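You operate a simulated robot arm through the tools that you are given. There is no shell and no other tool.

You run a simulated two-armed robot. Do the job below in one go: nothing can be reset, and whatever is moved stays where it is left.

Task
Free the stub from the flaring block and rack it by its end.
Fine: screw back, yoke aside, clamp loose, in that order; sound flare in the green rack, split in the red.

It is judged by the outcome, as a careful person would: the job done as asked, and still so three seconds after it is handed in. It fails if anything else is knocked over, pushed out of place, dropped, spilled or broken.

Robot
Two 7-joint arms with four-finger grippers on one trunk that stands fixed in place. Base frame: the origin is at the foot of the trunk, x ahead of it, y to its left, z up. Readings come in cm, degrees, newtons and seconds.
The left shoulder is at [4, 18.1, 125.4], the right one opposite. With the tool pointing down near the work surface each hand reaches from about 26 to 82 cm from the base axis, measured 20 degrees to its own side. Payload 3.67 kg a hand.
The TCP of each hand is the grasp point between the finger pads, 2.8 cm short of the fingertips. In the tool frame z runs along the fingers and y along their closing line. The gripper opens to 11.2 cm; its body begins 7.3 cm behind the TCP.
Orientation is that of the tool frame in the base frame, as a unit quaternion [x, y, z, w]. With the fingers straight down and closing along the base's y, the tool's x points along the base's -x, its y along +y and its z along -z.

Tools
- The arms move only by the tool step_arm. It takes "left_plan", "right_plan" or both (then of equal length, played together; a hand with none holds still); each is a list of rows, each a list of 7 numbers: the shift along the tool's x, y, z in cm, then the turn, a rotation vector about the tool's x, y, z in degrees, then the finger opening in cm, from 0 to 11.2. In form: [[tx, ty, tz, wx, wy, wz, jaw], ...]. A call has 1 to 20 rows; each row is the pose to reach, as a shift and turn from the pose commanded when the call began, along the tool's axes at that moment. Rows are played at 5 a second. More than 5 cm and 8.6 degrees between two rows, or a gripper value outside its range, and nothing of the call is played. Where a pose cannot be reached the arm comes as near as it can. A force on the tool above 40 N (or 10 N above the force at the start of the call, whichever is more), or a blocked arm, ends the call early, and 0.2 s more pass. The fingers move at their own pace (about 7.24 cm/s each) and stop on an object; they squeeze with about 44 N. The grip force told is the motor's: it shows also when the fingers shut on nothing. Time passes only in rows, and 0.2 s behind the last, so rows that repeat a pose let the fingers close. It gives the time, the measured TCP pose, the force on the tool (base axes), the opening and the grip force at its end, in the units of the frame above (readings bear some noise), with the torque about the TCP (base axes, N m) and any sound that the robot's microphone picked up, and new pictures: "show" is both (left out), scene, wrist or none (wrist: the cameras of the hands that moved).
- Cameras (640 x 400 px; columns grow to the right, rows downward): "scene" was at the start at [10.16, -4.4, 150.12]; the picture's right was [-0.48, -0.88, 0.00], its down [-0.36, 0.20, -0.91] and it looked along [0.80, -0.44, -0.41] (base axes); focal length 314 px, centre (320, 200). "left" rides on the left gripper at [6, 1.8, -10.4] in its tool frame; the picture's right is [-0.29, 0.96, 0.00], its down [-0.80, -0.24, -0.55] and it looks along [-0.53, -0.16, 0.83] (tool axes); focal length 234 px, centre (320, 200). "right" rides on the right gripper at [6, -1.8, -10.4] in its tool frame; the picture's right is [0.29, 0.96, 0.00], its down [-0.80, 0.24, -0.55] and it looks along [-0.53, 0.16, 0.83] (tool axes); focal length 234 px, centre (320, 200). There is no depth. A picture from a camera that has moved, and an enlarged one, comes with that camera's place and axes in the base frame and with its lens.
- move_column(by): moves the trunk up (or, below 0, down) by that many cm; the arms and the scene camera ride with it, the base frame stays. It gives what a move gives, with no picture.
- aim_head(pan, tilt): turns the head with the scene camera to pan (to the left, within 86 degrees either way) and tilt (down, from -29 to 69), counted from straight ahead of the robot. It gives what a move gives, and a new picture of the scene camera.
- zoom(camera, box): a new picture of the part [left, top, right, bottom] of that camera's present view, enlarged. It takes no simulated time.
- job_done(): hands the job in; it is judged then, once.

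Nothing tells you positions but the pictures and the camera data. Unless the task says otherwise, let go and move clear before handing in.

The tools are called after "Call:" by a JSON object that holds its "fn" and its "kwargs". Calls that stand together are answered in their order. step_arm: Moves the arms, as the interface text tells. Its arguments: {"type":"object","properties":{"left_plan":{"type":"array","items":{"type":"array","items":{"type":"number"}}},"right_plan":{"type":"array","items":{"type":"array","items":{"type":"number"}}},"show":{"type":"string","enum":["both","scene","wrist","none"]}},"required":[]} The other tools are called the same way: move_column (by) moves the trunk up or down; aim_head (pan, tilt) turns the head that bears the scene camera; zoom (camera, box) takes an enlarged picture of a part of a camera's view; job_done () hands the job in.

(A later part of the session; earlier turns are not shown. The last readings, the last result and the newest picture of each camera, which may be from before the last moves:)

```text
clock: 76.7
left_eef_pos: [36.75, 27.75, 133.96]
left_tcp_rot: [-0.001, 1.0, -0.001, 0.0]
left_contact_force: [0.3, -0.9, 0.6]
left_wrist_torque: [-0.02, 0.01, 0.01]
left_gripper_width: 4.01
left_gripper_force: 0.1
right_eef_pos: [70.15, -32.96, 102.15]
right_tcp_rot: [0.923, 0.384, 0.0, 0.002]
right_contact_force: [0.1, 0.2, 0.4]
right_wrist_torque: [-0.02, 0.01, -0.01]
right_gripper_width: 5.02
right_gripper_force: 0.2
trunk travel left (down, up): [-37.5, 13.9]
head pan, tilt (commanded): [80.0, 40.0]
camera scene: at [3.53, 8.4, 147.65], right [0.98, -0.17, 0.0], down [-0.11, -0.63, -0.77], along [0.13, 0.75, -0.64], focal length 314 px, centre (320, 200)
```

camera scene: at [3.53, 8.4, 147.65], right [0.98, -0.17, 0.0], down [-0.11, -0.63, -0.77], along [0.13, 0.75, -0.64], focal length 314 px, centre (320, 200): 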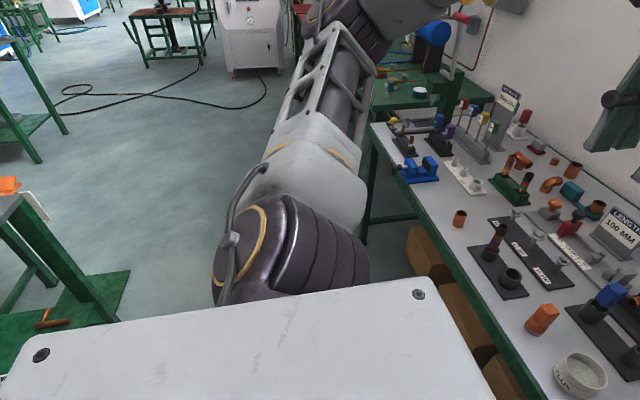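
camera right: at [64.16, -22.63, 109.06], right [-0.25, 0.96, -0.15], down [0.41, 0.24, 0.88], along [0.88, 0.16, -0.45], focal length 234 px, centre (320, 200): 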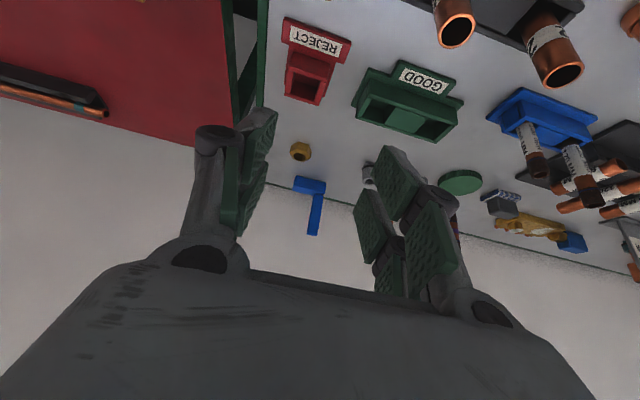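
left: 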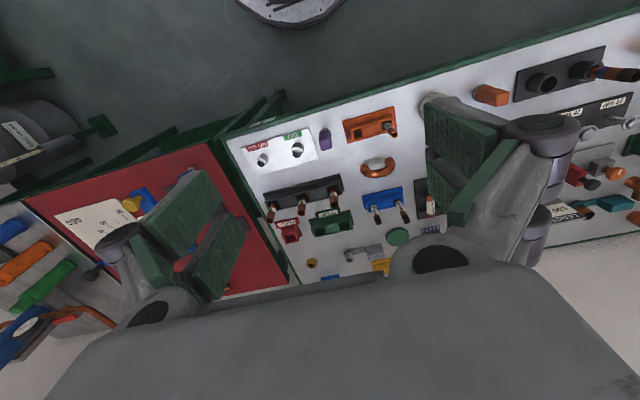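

The elbow sits out to the side and hardly moves in, so I need more outward tilt with a lower trunk. I'll tilt the hand outward about 60° (camera side up) at a safe height, then lower the trunk and test again.

Call:
{"fn": "step_arm", "kwargs": {"right_plan": [[-0.53, -0.53, -2.25, -1.18, 7.44, 2.04, 5], [-1.06, -1.06, -4.5, -2.36, 14.9, 4.1, 5], [-1.59, -1.59, -6.75, -3.53, 22.3, 6.1, 5], [-2.1, -2.1, -9, -4.7, 29.8, 8.15, 5], [-2.65, -2.65, -11.25, -5.9, 37.2, 10.2, 5], [-3.17, -3.19, -13.5, -7.1, 44.6, 12.2, 5], [-3.7, -3.7, -15.75, -8.24, 52.1, 14.3, 5], [-4.23, -4.25, -18, -9.42, 59.5, 16.3, 5], [-4.23, -4.25, -18, -9.42, 59.5, 16.3, 5]], "show": "wrist"}}

Call:
{"fn": "aim_head", "kwargs": {"pan": -25, "tilt": 35}}

```text
clock: 78.7
left_eef_pos: [36.82, 27.8, 133.85]
left_tcp_rot: [-0.002, 1.0, -0.001, 0.0]
left_contact_force: [-0.1, 1.6, 0.8]
left_wrist_torque: [0.0, -0.01, -0.01]
left_gripper_width: 3.99
left_gripper_force: 0.1
right_eef_pos: [64.05, -32.96, 119.96]
right_tcp_rot: [0.841, 0.203, 0.487, -0.117]
right_contact_force: [0.1, -0.4, -0.2]
right_wrist_torque: [-0.01, 0.01, 0.0]
right_gripper_width: 5.0
right_gripper_force: 0.1
trunk travel left (down, up): [-37.5, 13.9]
head pan, tilt (commanded): [80.0, 40.0]
camera right: at [57.86, -34.29, 130.42], right [0.57, -0.79, 0.25], down [-0.67, -0.61, -0.41], along [0.48, 0.07, -0.88], focal length 234 px, centre (320, 200)
```

right: 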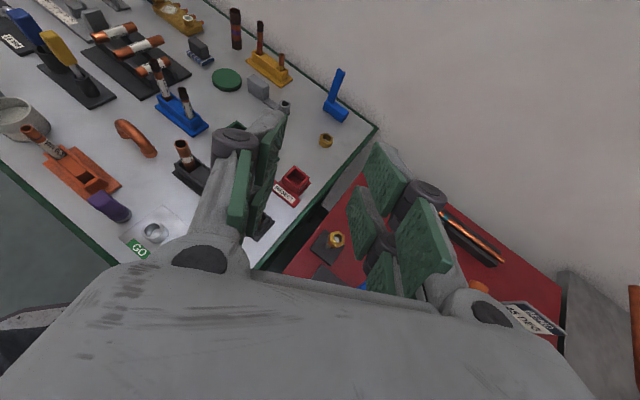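

```text
clock: 80.5
left_eef_pos: [36.65, 27.71, 134.03]
left_tcp_rot: [-0.001, 1.0, -0.001, -0.001]
left_contact_force: [0.0, -0.2, 0.5]
left_wrist_torque: [-0.01, -0.01, 0.02]
left_gripper_width: 4.0
left_gripper_force: 0.0
right_eef_pos: [64.08, -33.06, 119.93]
right_tcp_rot: [0.842, 0.204, 0.486, -0.116]
right_contact_force: [-0.2, 0.2, -0.9]
right_wrist_torque: [0.02, 0.02, -0.01]
right_gripper_width: 5.0
right_gripper_force: 0.0
trunk travel left (down, up): [-37.5, 13.9]
head pan, tilt (commanded): [-25.0, 35.0]
camera scene: at [10.03, -3.69, 148.41], right [-0.42, -0.91, 0.0], down [-0.52, 0.24, -0.82], along [0.74, -0.35, -0.57], focal length 314 px, centre (320, 200)
```

scene: 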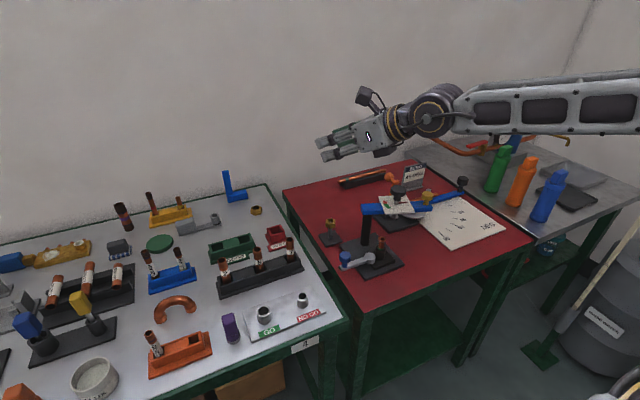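

The hand is tilted out 60° with the camera on top. Testing how far it extends toward the green slot from here (still high, z≈112, equivalent to a trunk drop later).

Call:
{"fn": "step_arm", "kwargs": {"right_plan": [[0.87, -1.03, 3.5, 0, 0, 0, 5], [1.74, -2.06, 7.0, 0, 0, 0, 5], [2.61, -3.09, 10.5, 0, 0, 0, 5], [3.48, -4.12, 14.0, 0, 0, 0, 5], [4.36, -5.16, 17.5, 0, 0, 0, 5], [5.23, -6.19, 21.0, 0, 0, 0, 5], [6.1, -7.22, 24.5, 0, 0, 0, 5], [6.97, -8.25, 28.0, 0, 0, 0, 5], [6.97, -8.25, 28.0, 0, 0, 0, 5]], "show": "scene"}}

```text
clock: 82.5
left_eef_pos: [36.58, 27.73, 134.03]
left_tcp_rot: [-0.002, 1.0, -0.001, 0.001]
left_contact_force: [0.3, -0.2, 0.0]
left_wrist_torque: [0.02, -0.05, -0.04]
left_gripper_width: 4.02
left_gripper_force: 0.1
right_eef_pos: [84.0, -15.15, 114.54]
right_tcp_rot: [0.823, 0.192, 0.527, -0.09]
right_contact_force: [-1.7, 0.6, -0.7]
right_wrist_torque: [-0.01, -0.14, -0.04]
right_gripper_width: 4.99
right_gripper_force: 0.1
right hand out of reach, approached as far as the arm can: row 5, 6, 8, 9
trunk travel left (down, up): [-37.5, 13.9]
head pan, tilt (commanded): [-25.0, 35.0]
camera scene: at [9.82, -3.78, 148.42], right [-0.42, -0.91, 0.0], down [-0.52, 0.24, -0.82], along [0.74, -0.35, -0.57], focal length 314 px, centre (320, 200)
```

scene: 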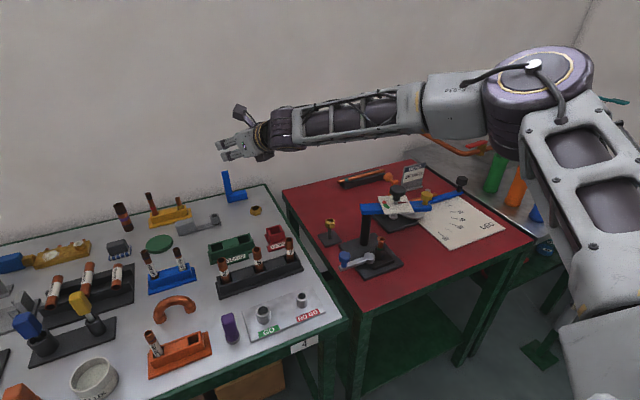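

It got to (84,-15,114.5), very near the target, and the arm reconfigured. I'll hold a moment to see where it settles.

Call:
{"fn": "step_arm", "kwargs": {"right_plan": [[0, 0, 0, 0, 0, 0, 5], [0, 0, 0, 0, 0, 0, 5], [0, 0, 0, 0, 0, 0, 5]], "show": "scene"}}

```text
clock: 83.3
left_eef_pos: [36.9, 27.91, 133.89]
left_tcp_rot: [-0.001, 1.0, 0.0, 0.0]
left_contact_force: [-0.6, -0.1, 0.0]
left_wrist_torque: [0.03, 0.01, 0.0]
left_gripper_width: 4.0
left_gripper_force: 0.0
right_eef_pos: [82.85, -14.15, 112.75]
right_tcp_rot: [0.841, 0.205, 0.487, -0.118]
right_contact_force: [0.4, 0.0, -0.2]
right_wrist_torque: [-0.05, -0.01, -0.02]
right_gripper_width: 5.0
right_gripper_force: 0.1
trunk travel left (down, up): [-37.5, 13.9]
head pan, tilt (commanded): [-25.0, 35.0]
camera scene: at [10.08, -3.66, 148.4], right [-0.42, -0.91, 0.0], down [-0.52, 0.24, -0.82], along [0.74, -0.35, -0.57], focal length 314 px, centre (320, 200)
```

scene: 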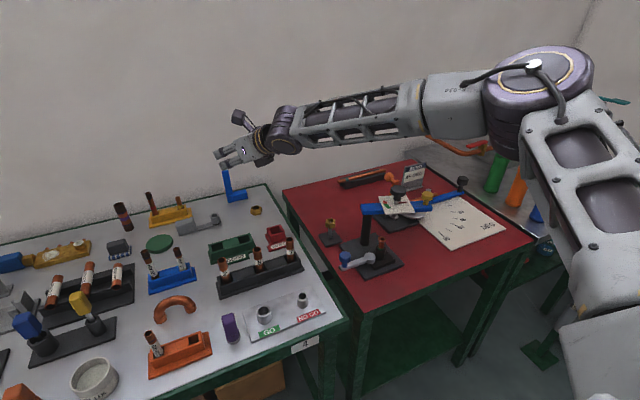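

Settled at (82.9,-14.2) with 60° tilt – so a steep tilt does reach, and a lower trunk will add the last centimetres. I'll raise both hands, turn the tilt heading slightly, then lower the trunk by 33 cm.

Call:
{"fn": "step_arm", "kwargs": {"right_plan": [[2.4, 0.25, -2.8, 1, 0, -0.6, 5], [4.8, 0.5, -5.6, 2.1, 0, -1.2, 5], [7.1, 0.76, -8.3, 3.1, 0, -1.8, 5], [9.5, 1.0, -11.1, 4.2, 0, -2.4, 5], [11.9, 1.26, -13.9, 5.2, 0, -3, 5], [11.9, 1.26, -13.9, 5.2, 0, -3, 5]], "left_plan": [[0, 0, -2, 0, 0, 0, 4], [0, 0, -4, 0, 0, 0, 4], [0, 0, -6, 0, 0, 0, 4], [0, 0, -8, 0, 0, 0, 4], [0, 0, -10, 0, 0, 0, 4], [0, 0, -10, 0, 0, 0, 4]], "show": "scene"}}

```text
clock: 84.7
left_eef_pos: [36.86, 27.94, 143.85]
left_tcp_rot: [-0.002, 1.0, -0.001, 0.0]
left_contact_force: [1.2, -0.4, 0.2]
left_wrist_torque: [-0.04, 0.01, -0.01]
left_gripper_width: 4.01
left_gripper_force: 0.1
right_eef_pos: [77.68, -17.5, 130.09]
right_tcp_rot: [0.83, 0.245, 0.481, -0.14]
right_contact_force: [0.6, 0.3, 0.2]
right_wrist_torque: [-0.01, 0.03, 0.01]
right_gripper_width: 5.0
right_gripper_force: 0.1
right hand out of reach, approached as far as the arm can: row 5, 6
trunk travel left (down, up): [-37.5, 13.9]
head pan, tilt (commanded): [-25.0, 35.0]
camera scene: at [10.07, -3.57, 148.41], right [-0.42, -0.91, 0.0], down [-0.52, 0.24, -0.82], along [0.74, -0.35, -0.57], focal length 314 px, centre (320, 200)
```

scene: 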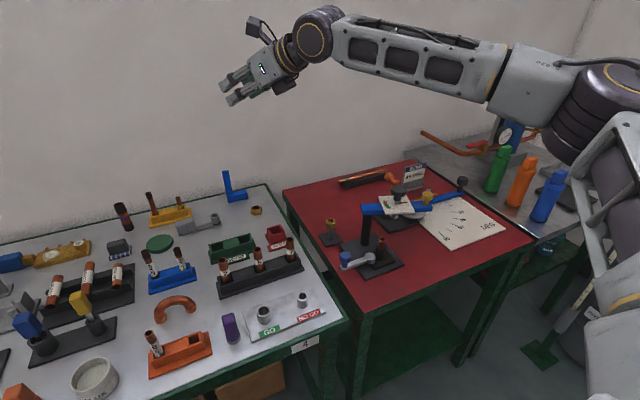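

The arm stays flexible here. Lowering the trunk now (hand will come to about z 97, above everything near it).

Call:
{"fn": "move_column", "kwargs": {"by": -33}}

Call:
{"fn": "aim_head", "kwargs": {"pan": -15, "tilt": 30}}

```text
clock: 87.9
left_eef_pos: [36.7, 27.86, 110.93]
left_tcp_rot: [-0.001, 1.0, -0.001, 0.001]
left_contact_force: [-0.2, 1.3, -0.4]
left_wrist_torque: [0.0, -0.03, 0.02]
left_gripper_width: 4.02
left_gripper_force: 0.0
right_eef_pos: [77.63, -17.61, 97.03]
right_tcp_rot: [0.831, 0.244, 0.481, -0.139]
right_contact_force: [0.1, -0.2, -0.3]
right_wrist_torque: [0.02, -0.01, -0.02]
right_gripper_width: 4.97
right_gripper_force: 0.0
trunk travel left (down, up): [-4.5, 46.9]
head pan, tilt (commanded): [-25.0, 35.0]
```

```text
clock: 88.7
left_eef_pos: [36.64, 27.89, 110.91]
left_tcp_rot: [-0.002, 1.0, -0.001, 0.0]
left_contact_force: [0.4, -0.2, -0.9]
left_wrist_torque: [0.01, 0.0, -0.02]
left_gripper_width: 4.0
left_gripper_force: 0.2
right_eef_pos: [77.69, -17.56, 97.01]
right_tcp_rot: [0.83, 0.245, 0.481, -0.14]
right_contact_force: [-0.2, -0.4, -0.5]
right_wrist_torque: [-0.01, 0.0, 0.01]
right_gripper_width: 5.0
right_gripper_force: 0.1
trunk travel left (down, up): [-4.5, 46.9]
head pan, tilt (commanded): [-15.0, 30.0]
camera scene: at [10.78, -2.32, 116.17], right [-0.26, -0.97, 0.0], down [-0.48, 0.13, -0.87], along [0.84, -0.22, -0.5], focal length 314 px, centre (320, 200)
```

scene: 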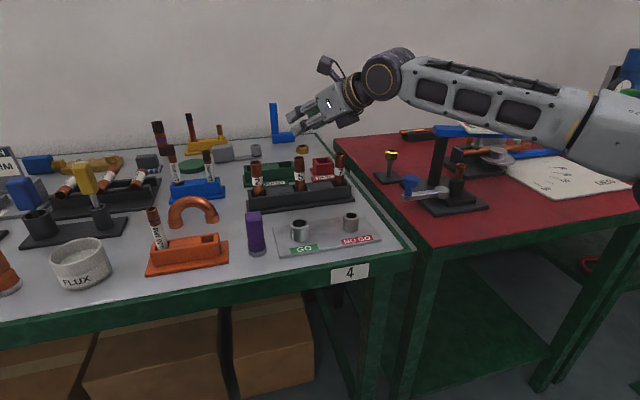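

The hand is now low with the trunk down. I'll move out over the green slot at constant height, still empty, to verify the place pose.

Call:
{"fn": "step_arm", "kwargs": {"right_plan": [[1.42, 0.01, 2.47, 0, 0, 0, 5], [2.84, 0.02, 4.94, 0, 0, 0, 5], [4.26, 0.03, 7.41, 0, 0, 0, 5], [4.26, 0.03, 7.41, 0, 0, 0, 5], [4.26, 0.03, 7.41, 0, 0, 0, 5]], "show": "both"}}

Call:
{"fn": "zoom", "kwargs": {"camera": "scene", "box": [230, 40, 430, 220]}}

```text
clock: 89.9
left_eef_pos: [36.77, 27.9, 110.93]
left_tcp_rot: [-0.001, 1.0, -0.001, 0.0]
left_contact_force: [0.1, -0.7, 0.7]
left_wrist_torque: [-0.01, -0.02, -0.01]
left_gripper_width: 4.0
left_gripper_force: 0.0
right_eef_pos: [82.78, -11.85, 96.51]
right_tcp_rot: [0.831, 0.24, 0.483, -0.137]
right_contact_force: [-0.4, 0.4, -0.4]
right_wrist_torque: [0.03, 0.0, 0.02]
right_gripper_width: 4.98
right_gripper_force: 0.0
right hand out of reach, approached as far as the arm can: row 1, 2, 3, 4, 5
trunk travel left (down, up): [-4.5, 46.9]
head pan, tilt (commanded): [-15.0, 30.0]
camera scene: at [10.8, -2.28, 116.17], right [-0.26, -0.97, 0.0], down [-0.48, 0.13, -0.87], along [0.84, -0.22, -0.5], focal length 314 px, centre (320, 200)
camera right: at [76.62, -13.64, 107.01], right [0.63, -0.74, 0.25], down [-0.62, -0.67, -0.42], along [0.48, 0.1, -0.87], focal length 234 px, centre (320, 200)
```

scene: 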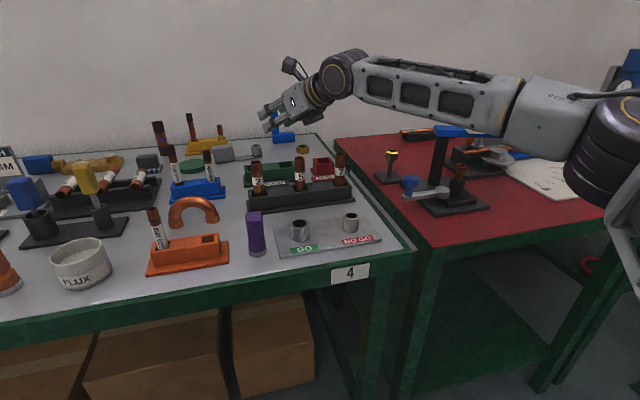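
right: 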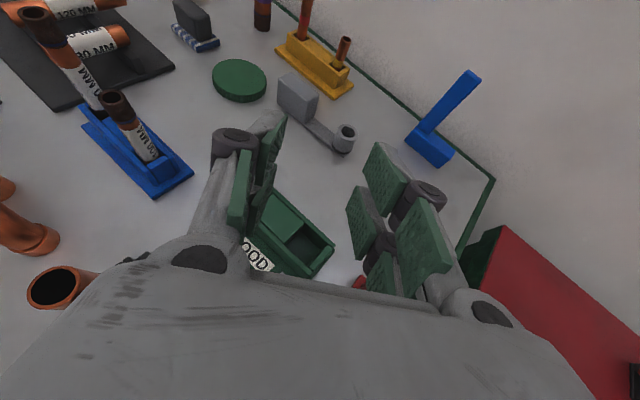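

```text
2.22 times, centred on (330, 130) of scene
camera zoom: at [10.8, -2.28, 116.17], right [-0.26, -0.97, 0.0], down [-0.48, 0.13, -0.87], along [0.84, -0.22, -0.5], focal length 698 px, centre (298, 356)
```

zoom: 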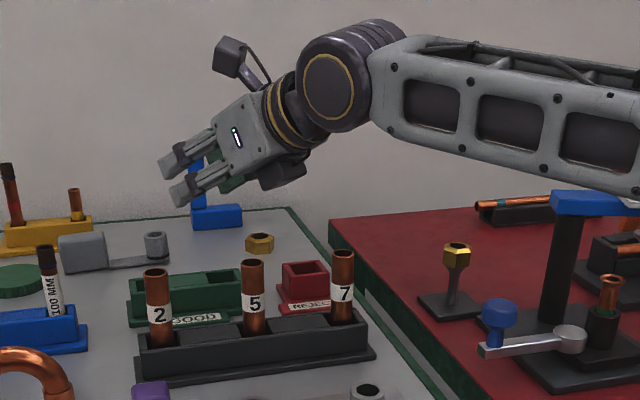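

Only about 2 cm short at 60° tilt. I'll add 10° more tilt and try the exact slot position.

Call:
{"fn": "step_arm", "kwargs": {"right_plan": [[0.5, 1.0, 0.37, 0, 5, 0, 5], [1.0, 2.1, 0.74, 0, 10, 0, 5], [1.0, 2.1, 0.74, 0, 10, 0, 5], [1.0, 2.1, 0.74, 0, 10, 0, 5]], "show": "none"}}

```text
clock: 90.9
left_eef_pos: [36.71, 28.01, 110.96]
left_tcp_rot: [-0.001, 1.0, -0.001, 0.0]
left_contact_force: [0.8, -0.6, 0.1]
left_wrist_torque: [-0.04, -0.01, 0.01]
left_gripper_width: 4.01
left_gripper_force: 0.0
right_eef_pos: [84.09, -12.68, 97.0]
right_tcp_rot: [0.786, 0.229, 0.553, -0.159]
right_contact_force: [-0.4, 0.1, -0.1]
right_wrist_torque: [0.02, 0.01, 0.01]
right_gripper_width: 5.03
right_gripper_force: 0.0
right hand out of reach, approached as far as the arm can: row 1, 2, 3, 4
trunk travel left (down, up): [-4.5, 46.9]
head pan, tilt (commanded): [-15.0, 30.0]
```

At 70° tilt it's within 1 cm. Holding the stub nearer the fingertips will gain another ~2 cm, so ~60° should do. I'll check the hand's underside clearance over the standing stubs.

Call:
{"fn": "zoom", "kwargs": {"camera": "scene", "box": [240, 40, 360, 160]}}

Call:
{"fn": "zoom", "kwargs": {"camera": "scene", "box": [230, 140, 360, 220]}}

Call:
{"fn": "zoom", "kwargs": {"camera": "right", "box": [200, 140, 440, 290]}}

```text
3.33 times, centred on (300, 100) of scene
camera zoom: at [10.78, -2.31, 116.17], right [-0.26, -0.97, 0.0], down [-0.48, 0.13, -0.87], along [0.84, -0.22, -0.5], focal length 1048 px, centre (387, 533)
```

zoom: 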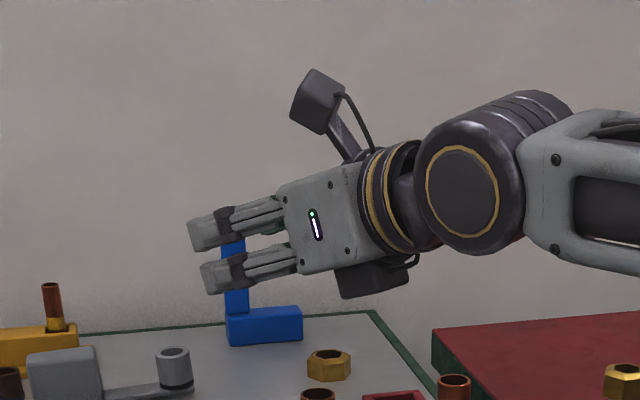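

```text
4.92 times, centred on (295, 180) of scene
camera zoom: at [10.78, -2.31, 116.17], right [-0.26, -0.97, 0.0], down [-0.48, 0.13, -0.87], along [0.84, -0.22, -0.5], focal length 1547 px, centre (443, 298)
```

zoom: 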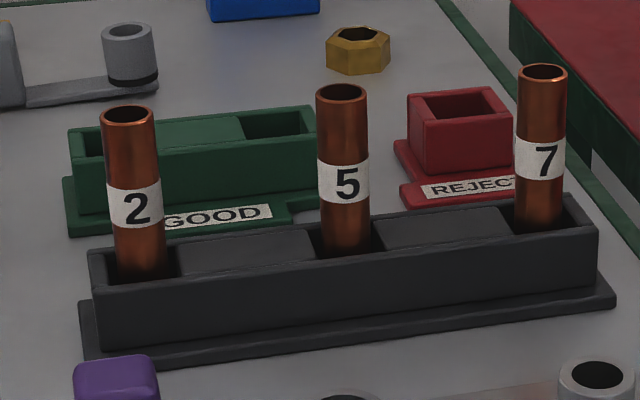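

```text
2.67 times, centred on (320, 215) of right
camera zoom: at [76.56, -15.44, 106.21], right [0.59, -0.76, 0.27], down [-0.54, -0.63, -0.56], along [0.6, 0.18, -0.78], focal length 624 px, centre (320, 160)
```

zoom: 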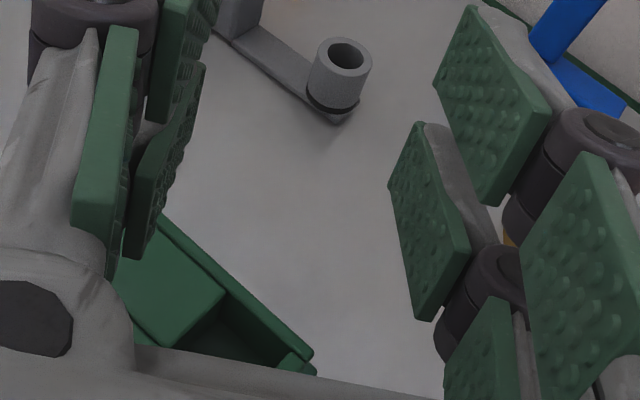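

The hand's underside protrudes little; with heading ≈24° and 60° tilt it should pass between/above stubs 5 and 7. I'll set that orientation over the slot and verify reach lower down, still empty.

Call:
{"fn": "step_arm", "kwargs": {"right_plan": [[-0.2, 0.2, -0.57, -3.78, -5.04, 1.75, 3], [-0.41, 0.42, -1.14, -7.55, -10.08, 3.5, 3], [-0.41, 0.42, -1.14, -7.55, -10.08, 3.5, 3], [-0.41, 0.42, -1.14, -7.55, -10.08, 3.5, 3]], "show": "scene"}}

Call:
{"fn": "zoom", "kwargs": {"camera": "scene", "box": [230, 40, 390, 220]}}

Call:
{"fn": "zoom", "kwargs": {"camera": "right", "box": [200, 140, 440, 290]}}

```text
clock: 91.9
left_eef_pos: [36.69, 27.82, 110.83]
left_tcp_rot: [-0.002, 1.0, -0.001, 0.0]
left_contact_force: [0.2, 0.1, -0.2]
left_wrist_torque: [-0.05, -0.03, 0.02]
left_gripper_width: 3.99
left_gripper_force: 0.0
right_eef_pos: [83.41, -13.79, 97.09]
right_tcp_rot: [0.847, 0.183, 0.489, -0.103]
right_contact_force: [0.4, -0.1, -0.4]
right_wrist_torque: [-0.01, 0.0, 0.0]
right_gripper_width: 2.98
right_gripper_force: 0.0
trunk travel left (down, up): [-4.5, 46.9]
head pan, tilt (commanded): [-15.0, 30.0]
camera scene: at [10.78, -2.31, 116.17], right [-0.26, -0.97, 0.0], down [-0.48, 0.13, -0.87], along [0.84, -0.22, -0.5], focal length 314 px, centre (320, 200)
```

scene: 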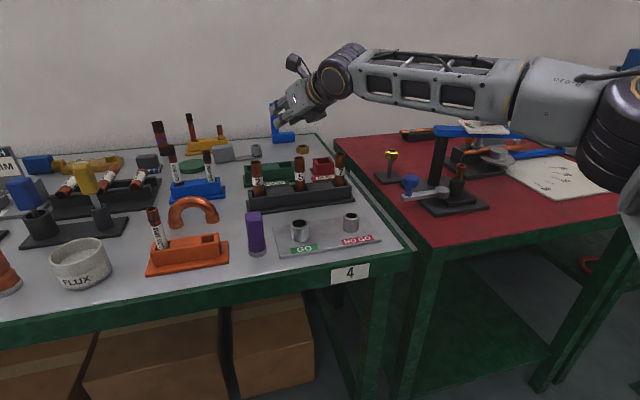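

```text
2.22 times, centred on (310, 130) of scene
camera zoom: at [10.78, -2.31, 116.17], right [-0.26, -0.97, 0.0], down [-0.48, 0.13, -0.87], along [0.84, -0.22, -0.5], focal length 698 px, centre (342, 356)
```

zoom: 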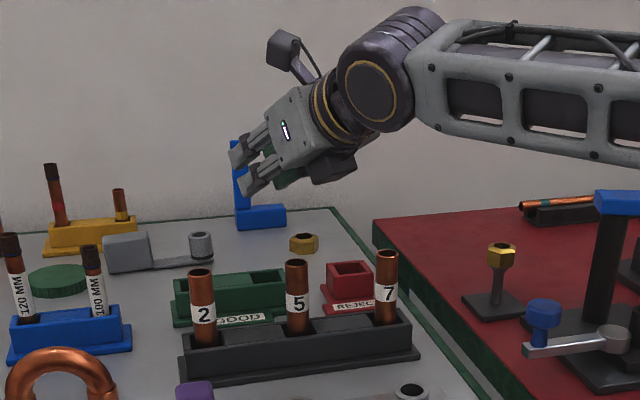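

```text
2.67 times, centred on (320, 215) of right
camera zoom: at [77.13, -14.7, 107.46], right [0.53, -0.81, 0.25], down [-0.7, -0.58, -0.41], along [0.48, 0.04, -0.88], focal length 624 px, centre (320, 160)
```

zoom: 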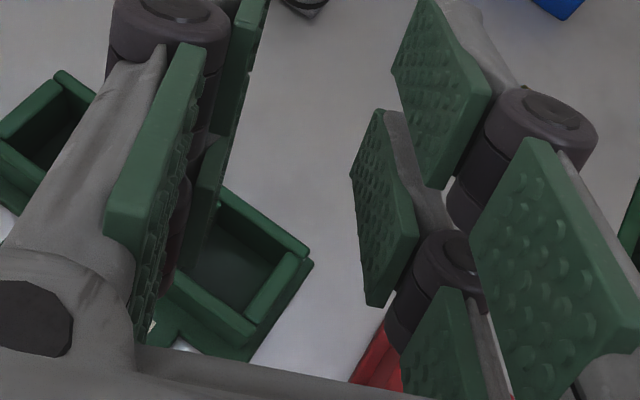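

The pose is fully reachable here and the slot is visible just under the fingertips (about (84.3..84.9,-13.2)). I'll lower straight down to about z 90.5 to confirm clearance over the stubs.

Call:
{"fn": "step_arm", "kwargs": {"right_plan": [[-1.9, 0, 1.1, 0, 0, 0, 3], [-3.8, -0.02, 2.2, 0, 0, 0, 3], [-5.63, -0.03, 3.26, 0, 0, 0, 3], [-5.63, -0.03, 3.26, 0, 0, 0, 3]], "show": "wrist"}}

Call:
{"fn": "zoom", "kwargs": {"camera": "scene", "box": [230, 60, 390, 220]}}

Call:
{"fn": "zoom", "kwargs": {"camera": "right", "box": [200, 140, 440, 290]}}

```text
clock: 92.9
left_eef_pos: [36.71, 27.89, 111.0]
left_tcp_rot: [-0.001, 1.0, 0.0, 0.0]
left_contact_force: [-0.5, -0.3, 0.4]
left_wrist_torque: [-0.03, 0.0, 0.01]
left_gripper_width: 3.99
left_gripper_force: 0.0
right_eef_pos: [83.54, -13.77, 90.56]
right_tcp_rot: [0.846, 0.184, 0.489, -0.105]
right_contact_force: [0.8, 0.4, -0.4]
right_wrist_torque: [0.01, -0.02, 0.01]
right_gripper_width: 3.02
right_gripper_force: 0.0
trunk travel left (down, up): [-4.5, 46.9]
head pan, tilt (commanded): [-15.0, 30.0]
camera right: at [77.22, -14.72, 100.99], right [0.53, -0.81, 0.25], down [-0.7, -0.58, -0.41], along [0.48, 0.04, -0.87], focal length 234 px, centre (320, 200)
```

right: 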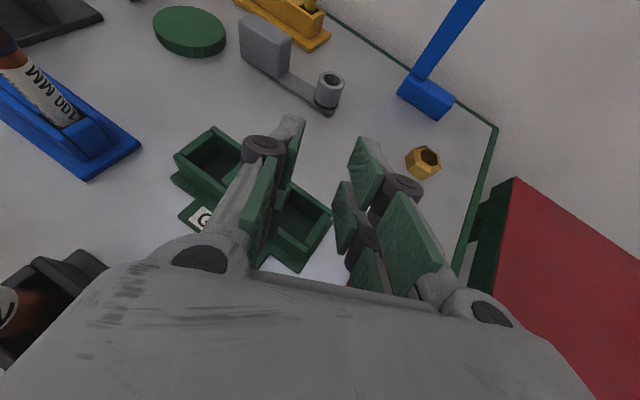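

```text
2.50 times, centred on (310, 140) of scene
camera zoom: at [10.76, -2.3, 116.17], right [-0.26, -0.97, 0.0], down [-0.48, 0.13, -0.87], along [0.84, -0.22, -0.5], focal length 786 px, centre (345, 350)
```

zoom: 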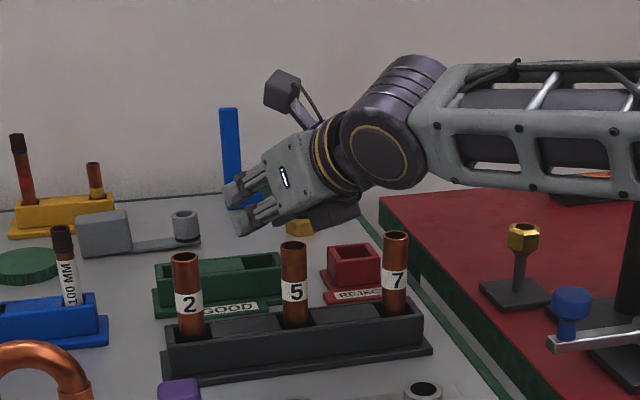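

```text
2.67 times, centred on (320, 215) of right
camera zoom: at [77.22, -14.72, 100.99], right [0.53, -0.81, 0.25], down [-0.7, -0.58, -0.41], along [0.48, 0.04, -0.87], focal length 624 px, centre (320, 160)
```

zoom: 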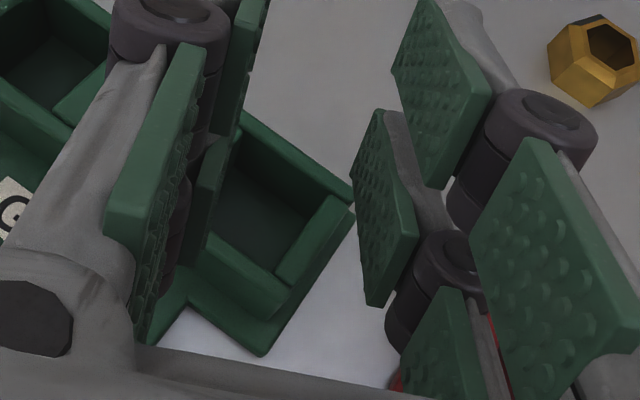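

Clear and reachable. Now I'll rise and carry this same hand orientation over to the flaring block to pick the stub, so it can be placed upright with pure translation.

Call:
{"fn": "step_arm", "kwargs": {"right_plan": [[3.36, 0.02, -1.95, 0, 0, 0, 5], [6.71, 0.04, -3.89, 0, 0, 0, 5], [10.07, 0.06, -5.84, 0, 0, 0, 5], [13.42, 0.08, -7.78, 0, 0, 0, 5], [11.69, 2.23, -10.75, 0, 0, 0, 5], [9.96, 4.38, -13.72, 0, 0, 0, 5], [8.23, 6.54, -16.7, 0, 0, 0, 5], [6.5, 8.69, -19.67, 0, 0, 0, 5], [4.77, 10.84, -22.64, 0, 0, 0, 5], [3.03, 12.99, -25.61, 0, 0, 0, 5], [1.3, 15.14, -28.58, 0, 0, 0, 5], [-0.43, 17.3, -31.56, 0, 0, 0, 5], [-2.16, 19.45, -34.53, 0, 0, 0, 5], [-3.89, 21.6, -37.5, 0, 0, 0, 5], [-3.89, 21.6, -37.5, 0, 0, 0, 5]], "show": "wrist"}}

Call:
{"fn": "aim_head", "kwargs": {"pan": -35, "tilt": 25}}

```text
clock: 96.1
left_eef_pos: [36.65, 27.92, 111.0]
left_tcp_rot: [-0.002, 1.0, -0.001, 0.0]
left_contact_force: [0.4, -0.2, 0.1]
left_wrist_torque: [-0.01, -0.03, 0.01]
left_gripper_width: 3.98
left_gripper_force: 0.2
right_eef_pos: [59.34, -39.5, 105.62]
right_tcp_rot: [0.851, 0.159, 0.491, -0.095]
right_contact_force: [-0.4, 0.5, 0.1]
right_wrist_torque: [-0.01, -0.01, -0.01]
right_gripper_width: 4.99
right_gripper_force: 0.1
right hand out of reach, approached as far as the arm can: row 4, 10, 11, 12, 13, 14, 15
trunk travel left (down, up): [-4.5, 46.9]
head pan, tilt (commanded): [-15.0, 30.0]
camera right: at [52.96, -40.21, 115.95], right [0.48, -0.84, 0.24], down [-0.73, -0.54, -0.42], along [0.48, 0.02, -0.88], focal length 234 px, centre (320, 200)
```

right: 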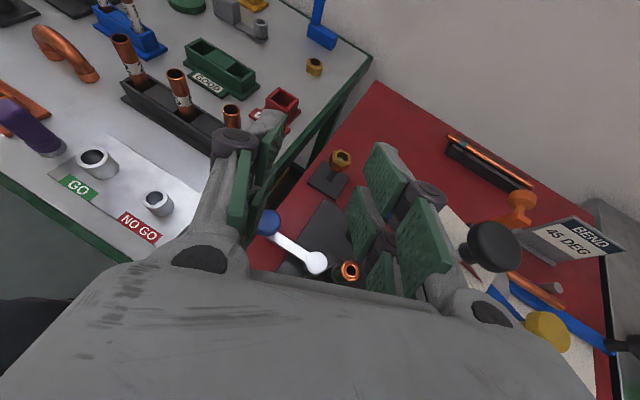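

```text
clock: 96.9
left_eef_pos: [36.75, 27.83, 110.89]
left_tcp_rot: [-0.002, 1.0, -0.001, 0.0]
left_contact_force: [-0.1, -0.1, -0.2]
left_wrist_torque: [0.01, 0.0, 0.0]
left_gripper_width: 4.01
left_gripper_force: 0.1
right_eef_pos: [59.32, -39.44, 105.56]
right_tcp_rot: [0.851, 0.16, 0.49, -0.096]
right_contact_force: [0.8, 0.6, -0.3]
right_wrist_torque: [0.0, -0.02, -0.01]
right_gripper_width: 5.03
right_gripper_force: 0.1
trunk travel left (down, up): [-4.5, 46.9]
head pan, tilt (commanded): [-35.0, 25.0]
camera scene: at [9.59, -5.25, 116.97], right [-0.57, -0.82, 0.0], down [-0.35, 0.24, -0.91], along [0.74, -0.52, -0.42], focal length 314 px, centre (320, 200)
```

scene: 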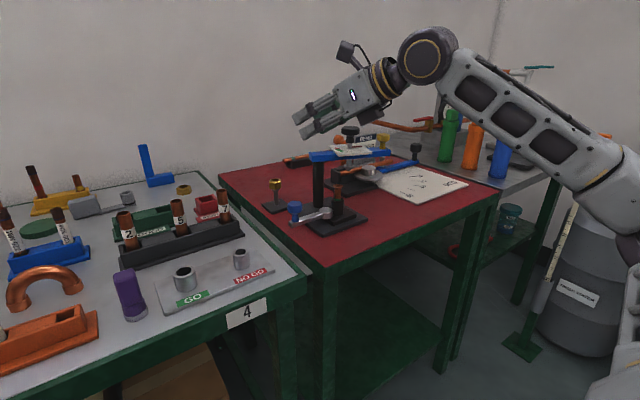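

Near the block that heading exceeds the wrist's range, so I'll turn the hand's heading to about −5° there (the stub is round, so I can turn back while carrying). Moving above the stub.

Call:
{"fn": "step_arm", "kwargs": {"right_plan": [[-0.57, 1.51, 0.04, -4.58, 0, 2.65, 5], [-1.14, 3.02, 0.07, -9.16, 0, 5.3, 5], [-1.71, 4.53, 0.11, -13.74, 0, 7.95, 5], [-2.28, 6.04, 0.15, -18.3, 0, 10.6, 5], [-2.85, 7.55, 0.19, -22.9, 0, 13.25, 5], [-2.85, 7.55, 0.19, -22.9, 0, 13.25, 5]], "show": "both"}}

Call:
{"fn": "zoom", "kwargs": {"camera": "right", "box": [200, 140, 440, 290]}}

Call:
{"fn": "zoom", "kwargs": {"camera": "scene", "box": [260, 80, 420, 240]}}

```text
clock: 98.3
left_eef_pos: [36.71, 27.94, 110.87]
left_tcp_rot: [-0.003, 1.0, -0.001, 0.0]
left_contact_force: [-0.8, 0.2, -0.1]
left_wrist_torque: [-0.02, 0.01, 0.0]
left_gripper_width: 4.03
left_gripper_force: 0.1
right_eef_pos: [61.09, -47.08, 103.15]
right_tcp_rot: [0.865, -0.04, 0.5, 0.02]
right_contact_force: [0.1, 0.0, -0.8]
right_wrist_torque: [-0.01, -0.01, -0.01]
right_gripper_width: 5.0
right_gripper_force: 0.0
trunk travel left (down, up): [-4.5, 46.9]
head pan, tilt (commanded): [-35.0, 25.0]
camera scene: at [9.58, -5.26, 116.97], right [-0.57, -0.82, 0.0], down [-0.35, 0.24, -0.91], along [0.74, -0.52, -0.42], focal length 314 px, centre (320, 200)
camera right: at [55.1, -44.98, 113.61], right [0.06, -0.97, 0.24], down [-0.9, -0.16, -0.41], along [0.44, -0.19, -0.88], focal length 234 px, centre (320, 200)
```

scene: 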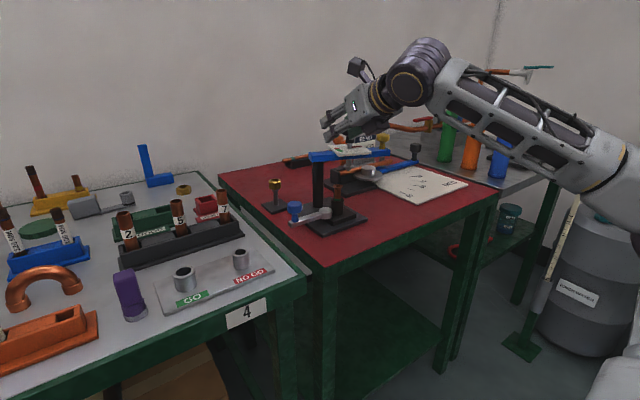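
right: 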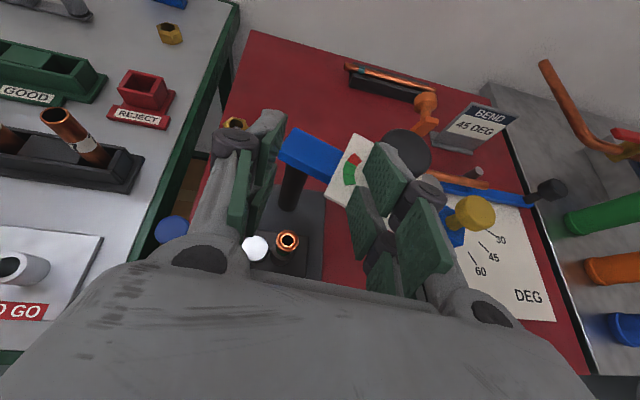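

```text
2.67 times, centred on (320, 215) of right
camera zoom: at [55.1, -44.98, 113.61], right [0.06, -0.97, 0.24], down [-0.9, -0.16, -0.41], along [0.44, -0.19, -0.88], focal length 624 px, centre (320, 160)
```

zoom: 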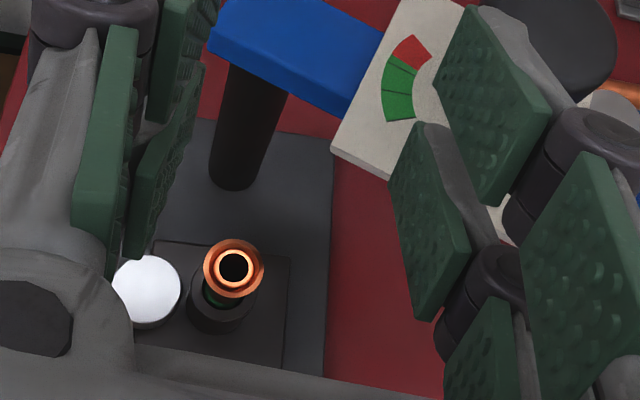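

```text
2.50 times, centred on (340, 160) of scene
camera zoom: at [9.58, -5.26, 116.97], right [-0.57, -0.82, 0.0], down [-0.35, 0.24, -0.91], along [0.74, -0.52, -0.42], focal length 786 px, centre (270, 300)
```

zoom: 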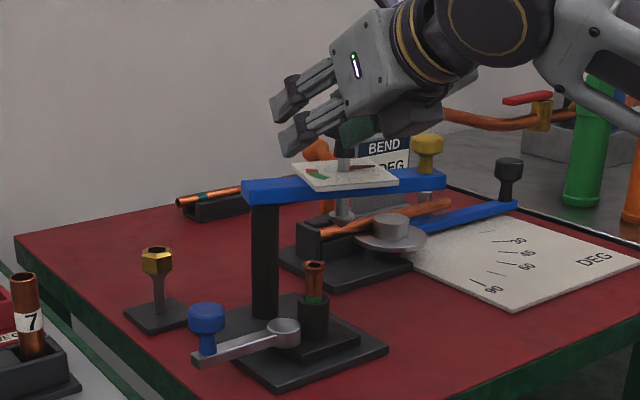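

Above the stub now. To keep the fingers clear of the swung-aside dial while lifting, I'll turn the heading further to about −35° before descending.

Call:
{"fn": "step_arm", "kwargs": {"right_plan": [[-0.4, -0.15, 0.2, -6.5, 0, 3.75, 5], [-0.8, -0.3, 0.4, -13, 0, 7.5, 5], [-1.2, -0.5, 0.7, -19.5, 0.1, 11.25, 5], [-1.77, -0.67, 0.95, -26, 0.15, 15, 5], [-1.77, -0.67, 0.95, -26, 0.15, 15, 5]], "show": "both"}}

Call:
{"fn": "zoom", "kwargs": {"camera": "right", "box": [200, 140, 440, 290]}}

Call:
{"fn": "zoom", "kwargs": {"camera": "scene", "box": [260, 80, 420, 240]}}

```text
clock: 99.5
left_eef_pos: [36.74, 27.72, 110.92]
left_tcp_rot: [-0.002, 1.0, 0.0, 0.001]
left_contact_force: [0.4, -0.4, -0.6]
left_wrist_torque: [0.04, -0.01, 0.04]
left_gripper_width: 4.01
left_gripper_force: 0.2
right_eef_pos: [60.93, -46.43, 101.15]
right_tcp_rot: [0.826, -0.263, 0.477, 0.148]
right_contact_force: [-0.9, -0.8, -0.1]
right_wrist_torque: [-0.01, -0.01, -0.01]
right_gripper_width: 4.99
right_gripper_force: 0.1
trunk travel left (down, up): [-4.5, 46.9]
head pan, tilt (commanded): [-35.0, 25.0]
camera scene: at [9.56, -5.31, 116.97], right [-0.57, -0.82, 0.0], down [-0.35, 0.24, -0.91], along [0.74, -0.52, -0.42], focal length 314 px, centre (320, 200)
camera right: at [56.97, -41.73, 111.63], right [-0.43, -0.87, 0.24], down [-0.86, 0.31, -0.41], along [0.28, -0.39, -0.88], focal length 234 px, centre (320, 200)
```

scene: 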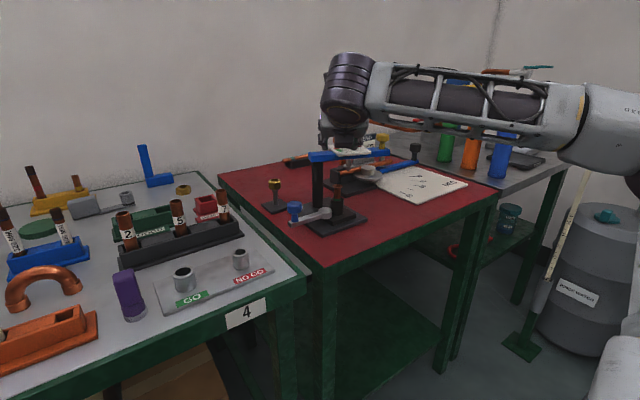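
right: 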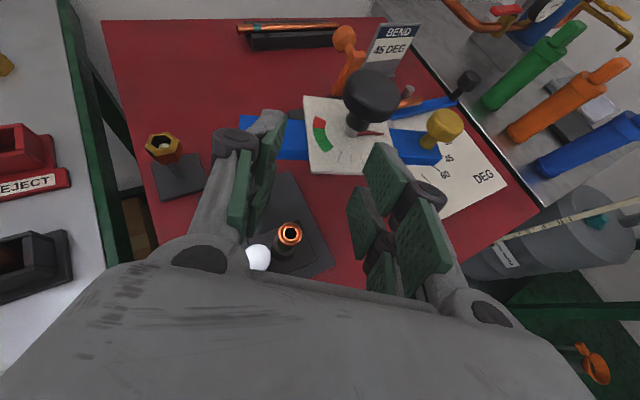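

```text
2.67 times, centred on (320, 215) of right
camera zoom: at [56.97, -41.73, 111.63], right [-0.43, -0.87, 0.24], down [-0.86, 0.31, -0.41], along [0.28, -0.39, -0.88], focal length 624 px, centre (320, 160)
```

zoom: 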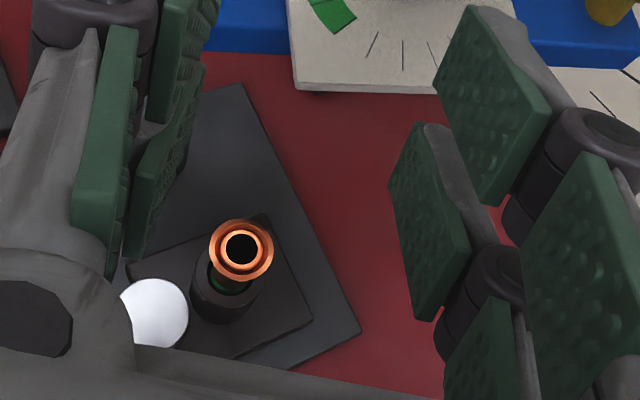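

```text
2.50 times, centred on (340, 160) of scene
camera zoom: at [9.56, -5.31, 116.97], right [-0.57, -0.82, 0.0], down [-0.35, 0.24, -0.91], along [0.74, -0.52, -0.42], focal length 786 px, centre (270, 300)
```

zoom: 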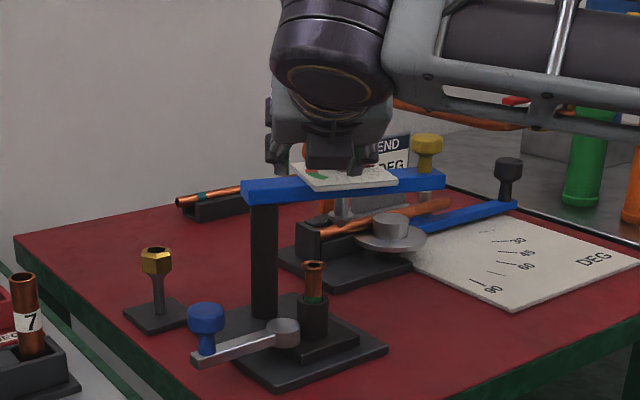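

The stub rim computes to (62.0,-47.1,89.35), matching earlier. I'll descend with the fingers open so the rim sits between the lower fingertips.

Call:
{"fn": "step_arm", "kwargs": {"right_plan": [[-1.9, 0.0, 1.15, 0, 0, 0, 5], [-3.8, 0.0, 2.3, 0, 0, 0, 5], [-5.7, 0.01, 3.45, 0, 0, 0, 5], [-7.2, 0.02, 4.35, 0, 0, 0, 5], [-8.29, 0.02, 5.0, 0, 0, 0, 5], [-8.29, 0.02, 5.0, 0, 0, 0, 5]], "show": "wrist"}}

Call:
{"fn": "zoom", "kwargs": {"camera": "right", "box": [220, 120, 420, 270]}}

Call:
{"fn": "zoom", "kwargs": {"camera": "scene", "box": [280, 100, 400, 240]}}

```text
clock: 100.9
left_eef_pos: [36.65, 27.94, 110.98]
left_tcp_rot: [-0.001, 1.0, 0.0, 0.0]
left_contact_force: [0.1, 0.7, -0.6]
left_wrist_torque: [-0.04, 0.01, 0.01]
left_gripper_width: 4.0
left_gripper_force: 0.1
right_eef_pos: [61.38, -46.53, 91.57]
right_tcp_rot: [0.826, -0.262, 0.477, 0.148]
right_contact_force: [0.4, 0.1, 0.1]
right_wrist_torque: [-0.04, -0.01, 0.05]
right_gripper_width: 5.0
right_gripper_force: 0.1
trunk travel left (down, up): [-4.5, 46.9]
head pan, tilt (commanded): [-35.0, 25.0]
camera right: at [57.35, -41.72, 101.94], right [-0.43, -0.87, 0.24], down [-0.86, 0.31, -0.41], along [0.28, -0.39, -0.88], focal length 234 px, centre (320, 200)
```

right: 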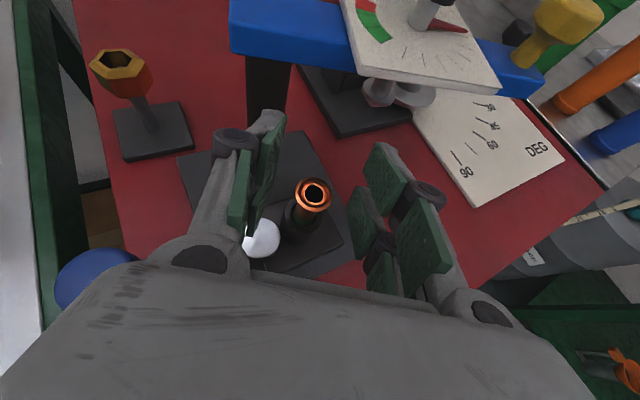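

```text
2.67 times, centred on (320, 195) of right
camera zoom: at [57.35, -41.72, 101.94], right [-0.43, -0.87, 0.24], down [-0.86, 0.31, -0.41], along [0.28, -0.39, -0.88], focal length 624 px, centre (320, 213)
```

zoom: 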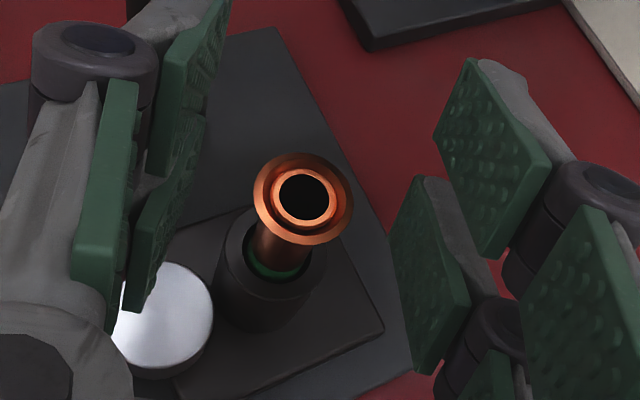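

```text
2.86 times, centred on (340, 170) of scene
camera zoom: at [9.57, -5.25, 116.97], right [-0.57, -0.82, 0.0], down [-0.35, 0.24, -0.91], along [0.74, -0.52, -0.42], focal length 898 px, centre (263, 286)
```

zoom: 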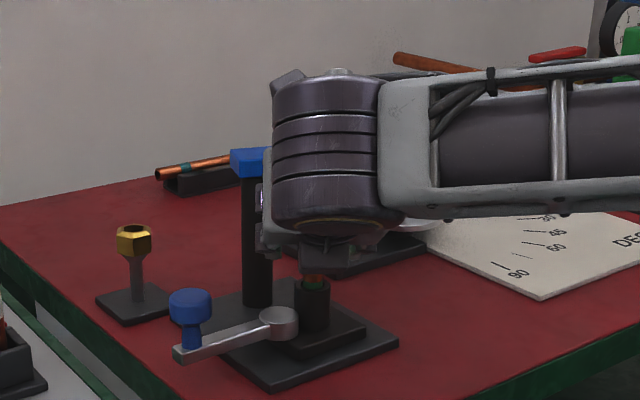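

The rim is centred between the lower fingertip pads. Closing the grip.

Call:
{"fn": "step_arm", "kwargs": {"right_plan": [[0, 0, 0, 0, 0, 0, 3.6], [0, 0, 0, 0, 0, 0, 2.6], [0, 0, 0, 0, 0, 0, 1.0], [0, 0, 0, 0, 0, 0, 1.0], [0, 0, 0, 0, 0, 0, 1.0]], "show": "wrist"}}

Call:
{"fn": "zoom", "kwargs": {"camera": "right", "box": [220, 120, 420, 270]}}

```text
clock: 102.1
left_eef_pos: [36.63, 27.75, 110.95]
left_tcp_rot: [-0.002, 1.0, -0.001, 0.0]
left_contact_force: [-1.2, -0.2, 0.0]
left_wrist_torque: [0.01, 0.0, -0.02]
left_gripper_width: 3.99
left_gripper_force: 0.0
right_eef_pos: [61.35, -46.45, 91.46]
right_tcp_rot: [0.826, -0.262, 0.477, 0.148]
right_contact_force: [0.2, 0.2, 0.3]
right_wrist_torque: [0.06, 0.0, 0.03]
right_gripper_width: 2.07
right_gripper_force: 44.1
trunk travel left (down, up): [-4.5, 46.9]
head pan, tilt (commanded): [-35.0, 25.0]
camera right: at [57.36, -41.72, 101.94], right [-0.43, -0.87, 0.24], down [-0.86, 0.31, -0.41], along [0.28, -0.39, -0.88], focal length 234 px, centre (320, 200)
```

right: 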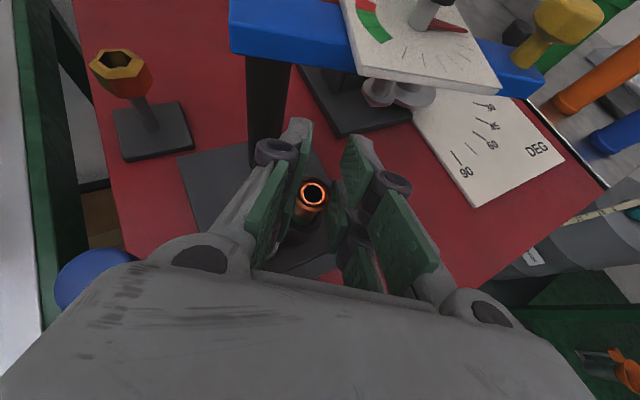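

```text
2.67 times, centred on (320, 195) of right
camera zoom: at [57.36, -41.72, 101.94], right [-0.43, -0.87, 0.24], down [-0.86, 0.31, -0.41], along [0.28, -0.39, -0.88], focal length 624 px, centre (320, 213)
```

zoom: 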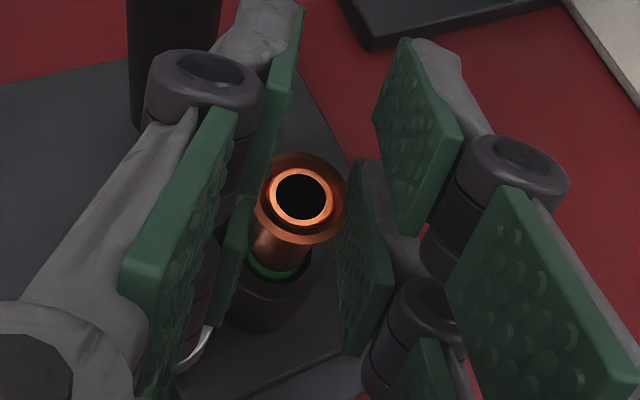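

Gripped at 2.07 cm with steady force. I'll lift slowly 2 cm to see whether the stub slides freely out of the loosened clamp.

Call:
{"fn": "step_arm", "kwargs": {"right_plan": [[0.43, 0, -0.25, 0, 0, 0, 1.0], [0.87, -0.01, -0.5, 0, 0, 0, 1.0], [1.3, -0.01, -0.75, 0, 0, 0, 1.0], [1.73, -0.01, -1.0, 0, 0, 0, 1.0], [1.73, -0.01, -1.0, 0, 0, 0, 1.0]], "show": "wrist"}}

Call:
{"fn": "zoom", "kwargs": {"camera": "right", "box": [220, 120, 420, 270]}}

Call:
{"fn": "zoom", "kwargs": {"camera": "scene", "box": [280, 100, 400, 240]}}

```text
clock: 103.3
left_eef_pos: [36.75, 27.74, 110.88]
left_tcp_rot: [-0.002, 1.0, 0.0, 0.001]
left_contact_force: [0.0, -0.6, -0.8]
left_wrist_torque: [0.01, -0.01, 0.04]
left_gripper_width: 4.0
left_gripper_force: 0.0
right_eef_pos: [61.27, -46.34, 93.56]
right_tcp_rot: [0.826, -0.262, 0.477, 0.148]
right_contact_force: [-0.1, 0.6, -0.7]
right_wrist_torque: [-0.04, 0.0, -0.01]
right_gripper_width: 2.04
right_gripper_force: 43.5
trunk travel left (down, up): [-4.5, 46.9]
head pan, tilt (commanded): [-35.0, 25.0]
camera right: at [57.26, -41.67, 103.98], right [-0.43, -0.87, 0.24], down [-0.86, 0.31, -0.41], along [0.28, -0.39, -0.88], focal length 234 px, centre (320, 200)
```

right: 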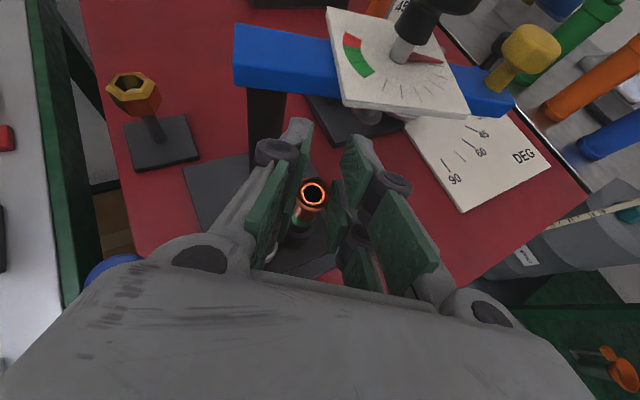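

```text
2.67 times, centred on (320, 195) of right
camera zoom: at [57.26, -41.67, 103.98], right [-0.43, -0.87, 0.24], down [-0.86, 0.31, -0.41], along [0.28, -0.39, -0.88], focal length 624 px, centre (320, 213)
```

zoom: 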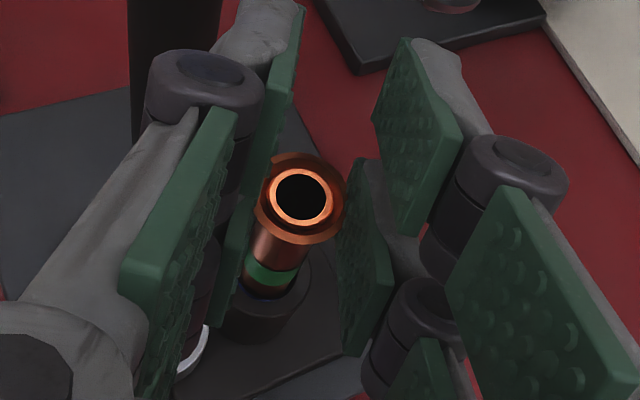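

```text
2.86 times, centred on (340, 170) of scene
camera zoom: at [9.59, -5.27, 116.97], right [-0.57, -0.82, 0.0], down [-0.35, 0.24, -0.91], along [0.74, -0.52, -0.42], focal length 898 px, centre (263, 286)
```

zoom: 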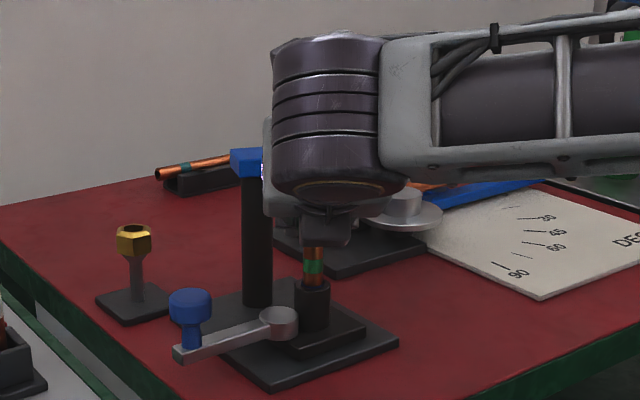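

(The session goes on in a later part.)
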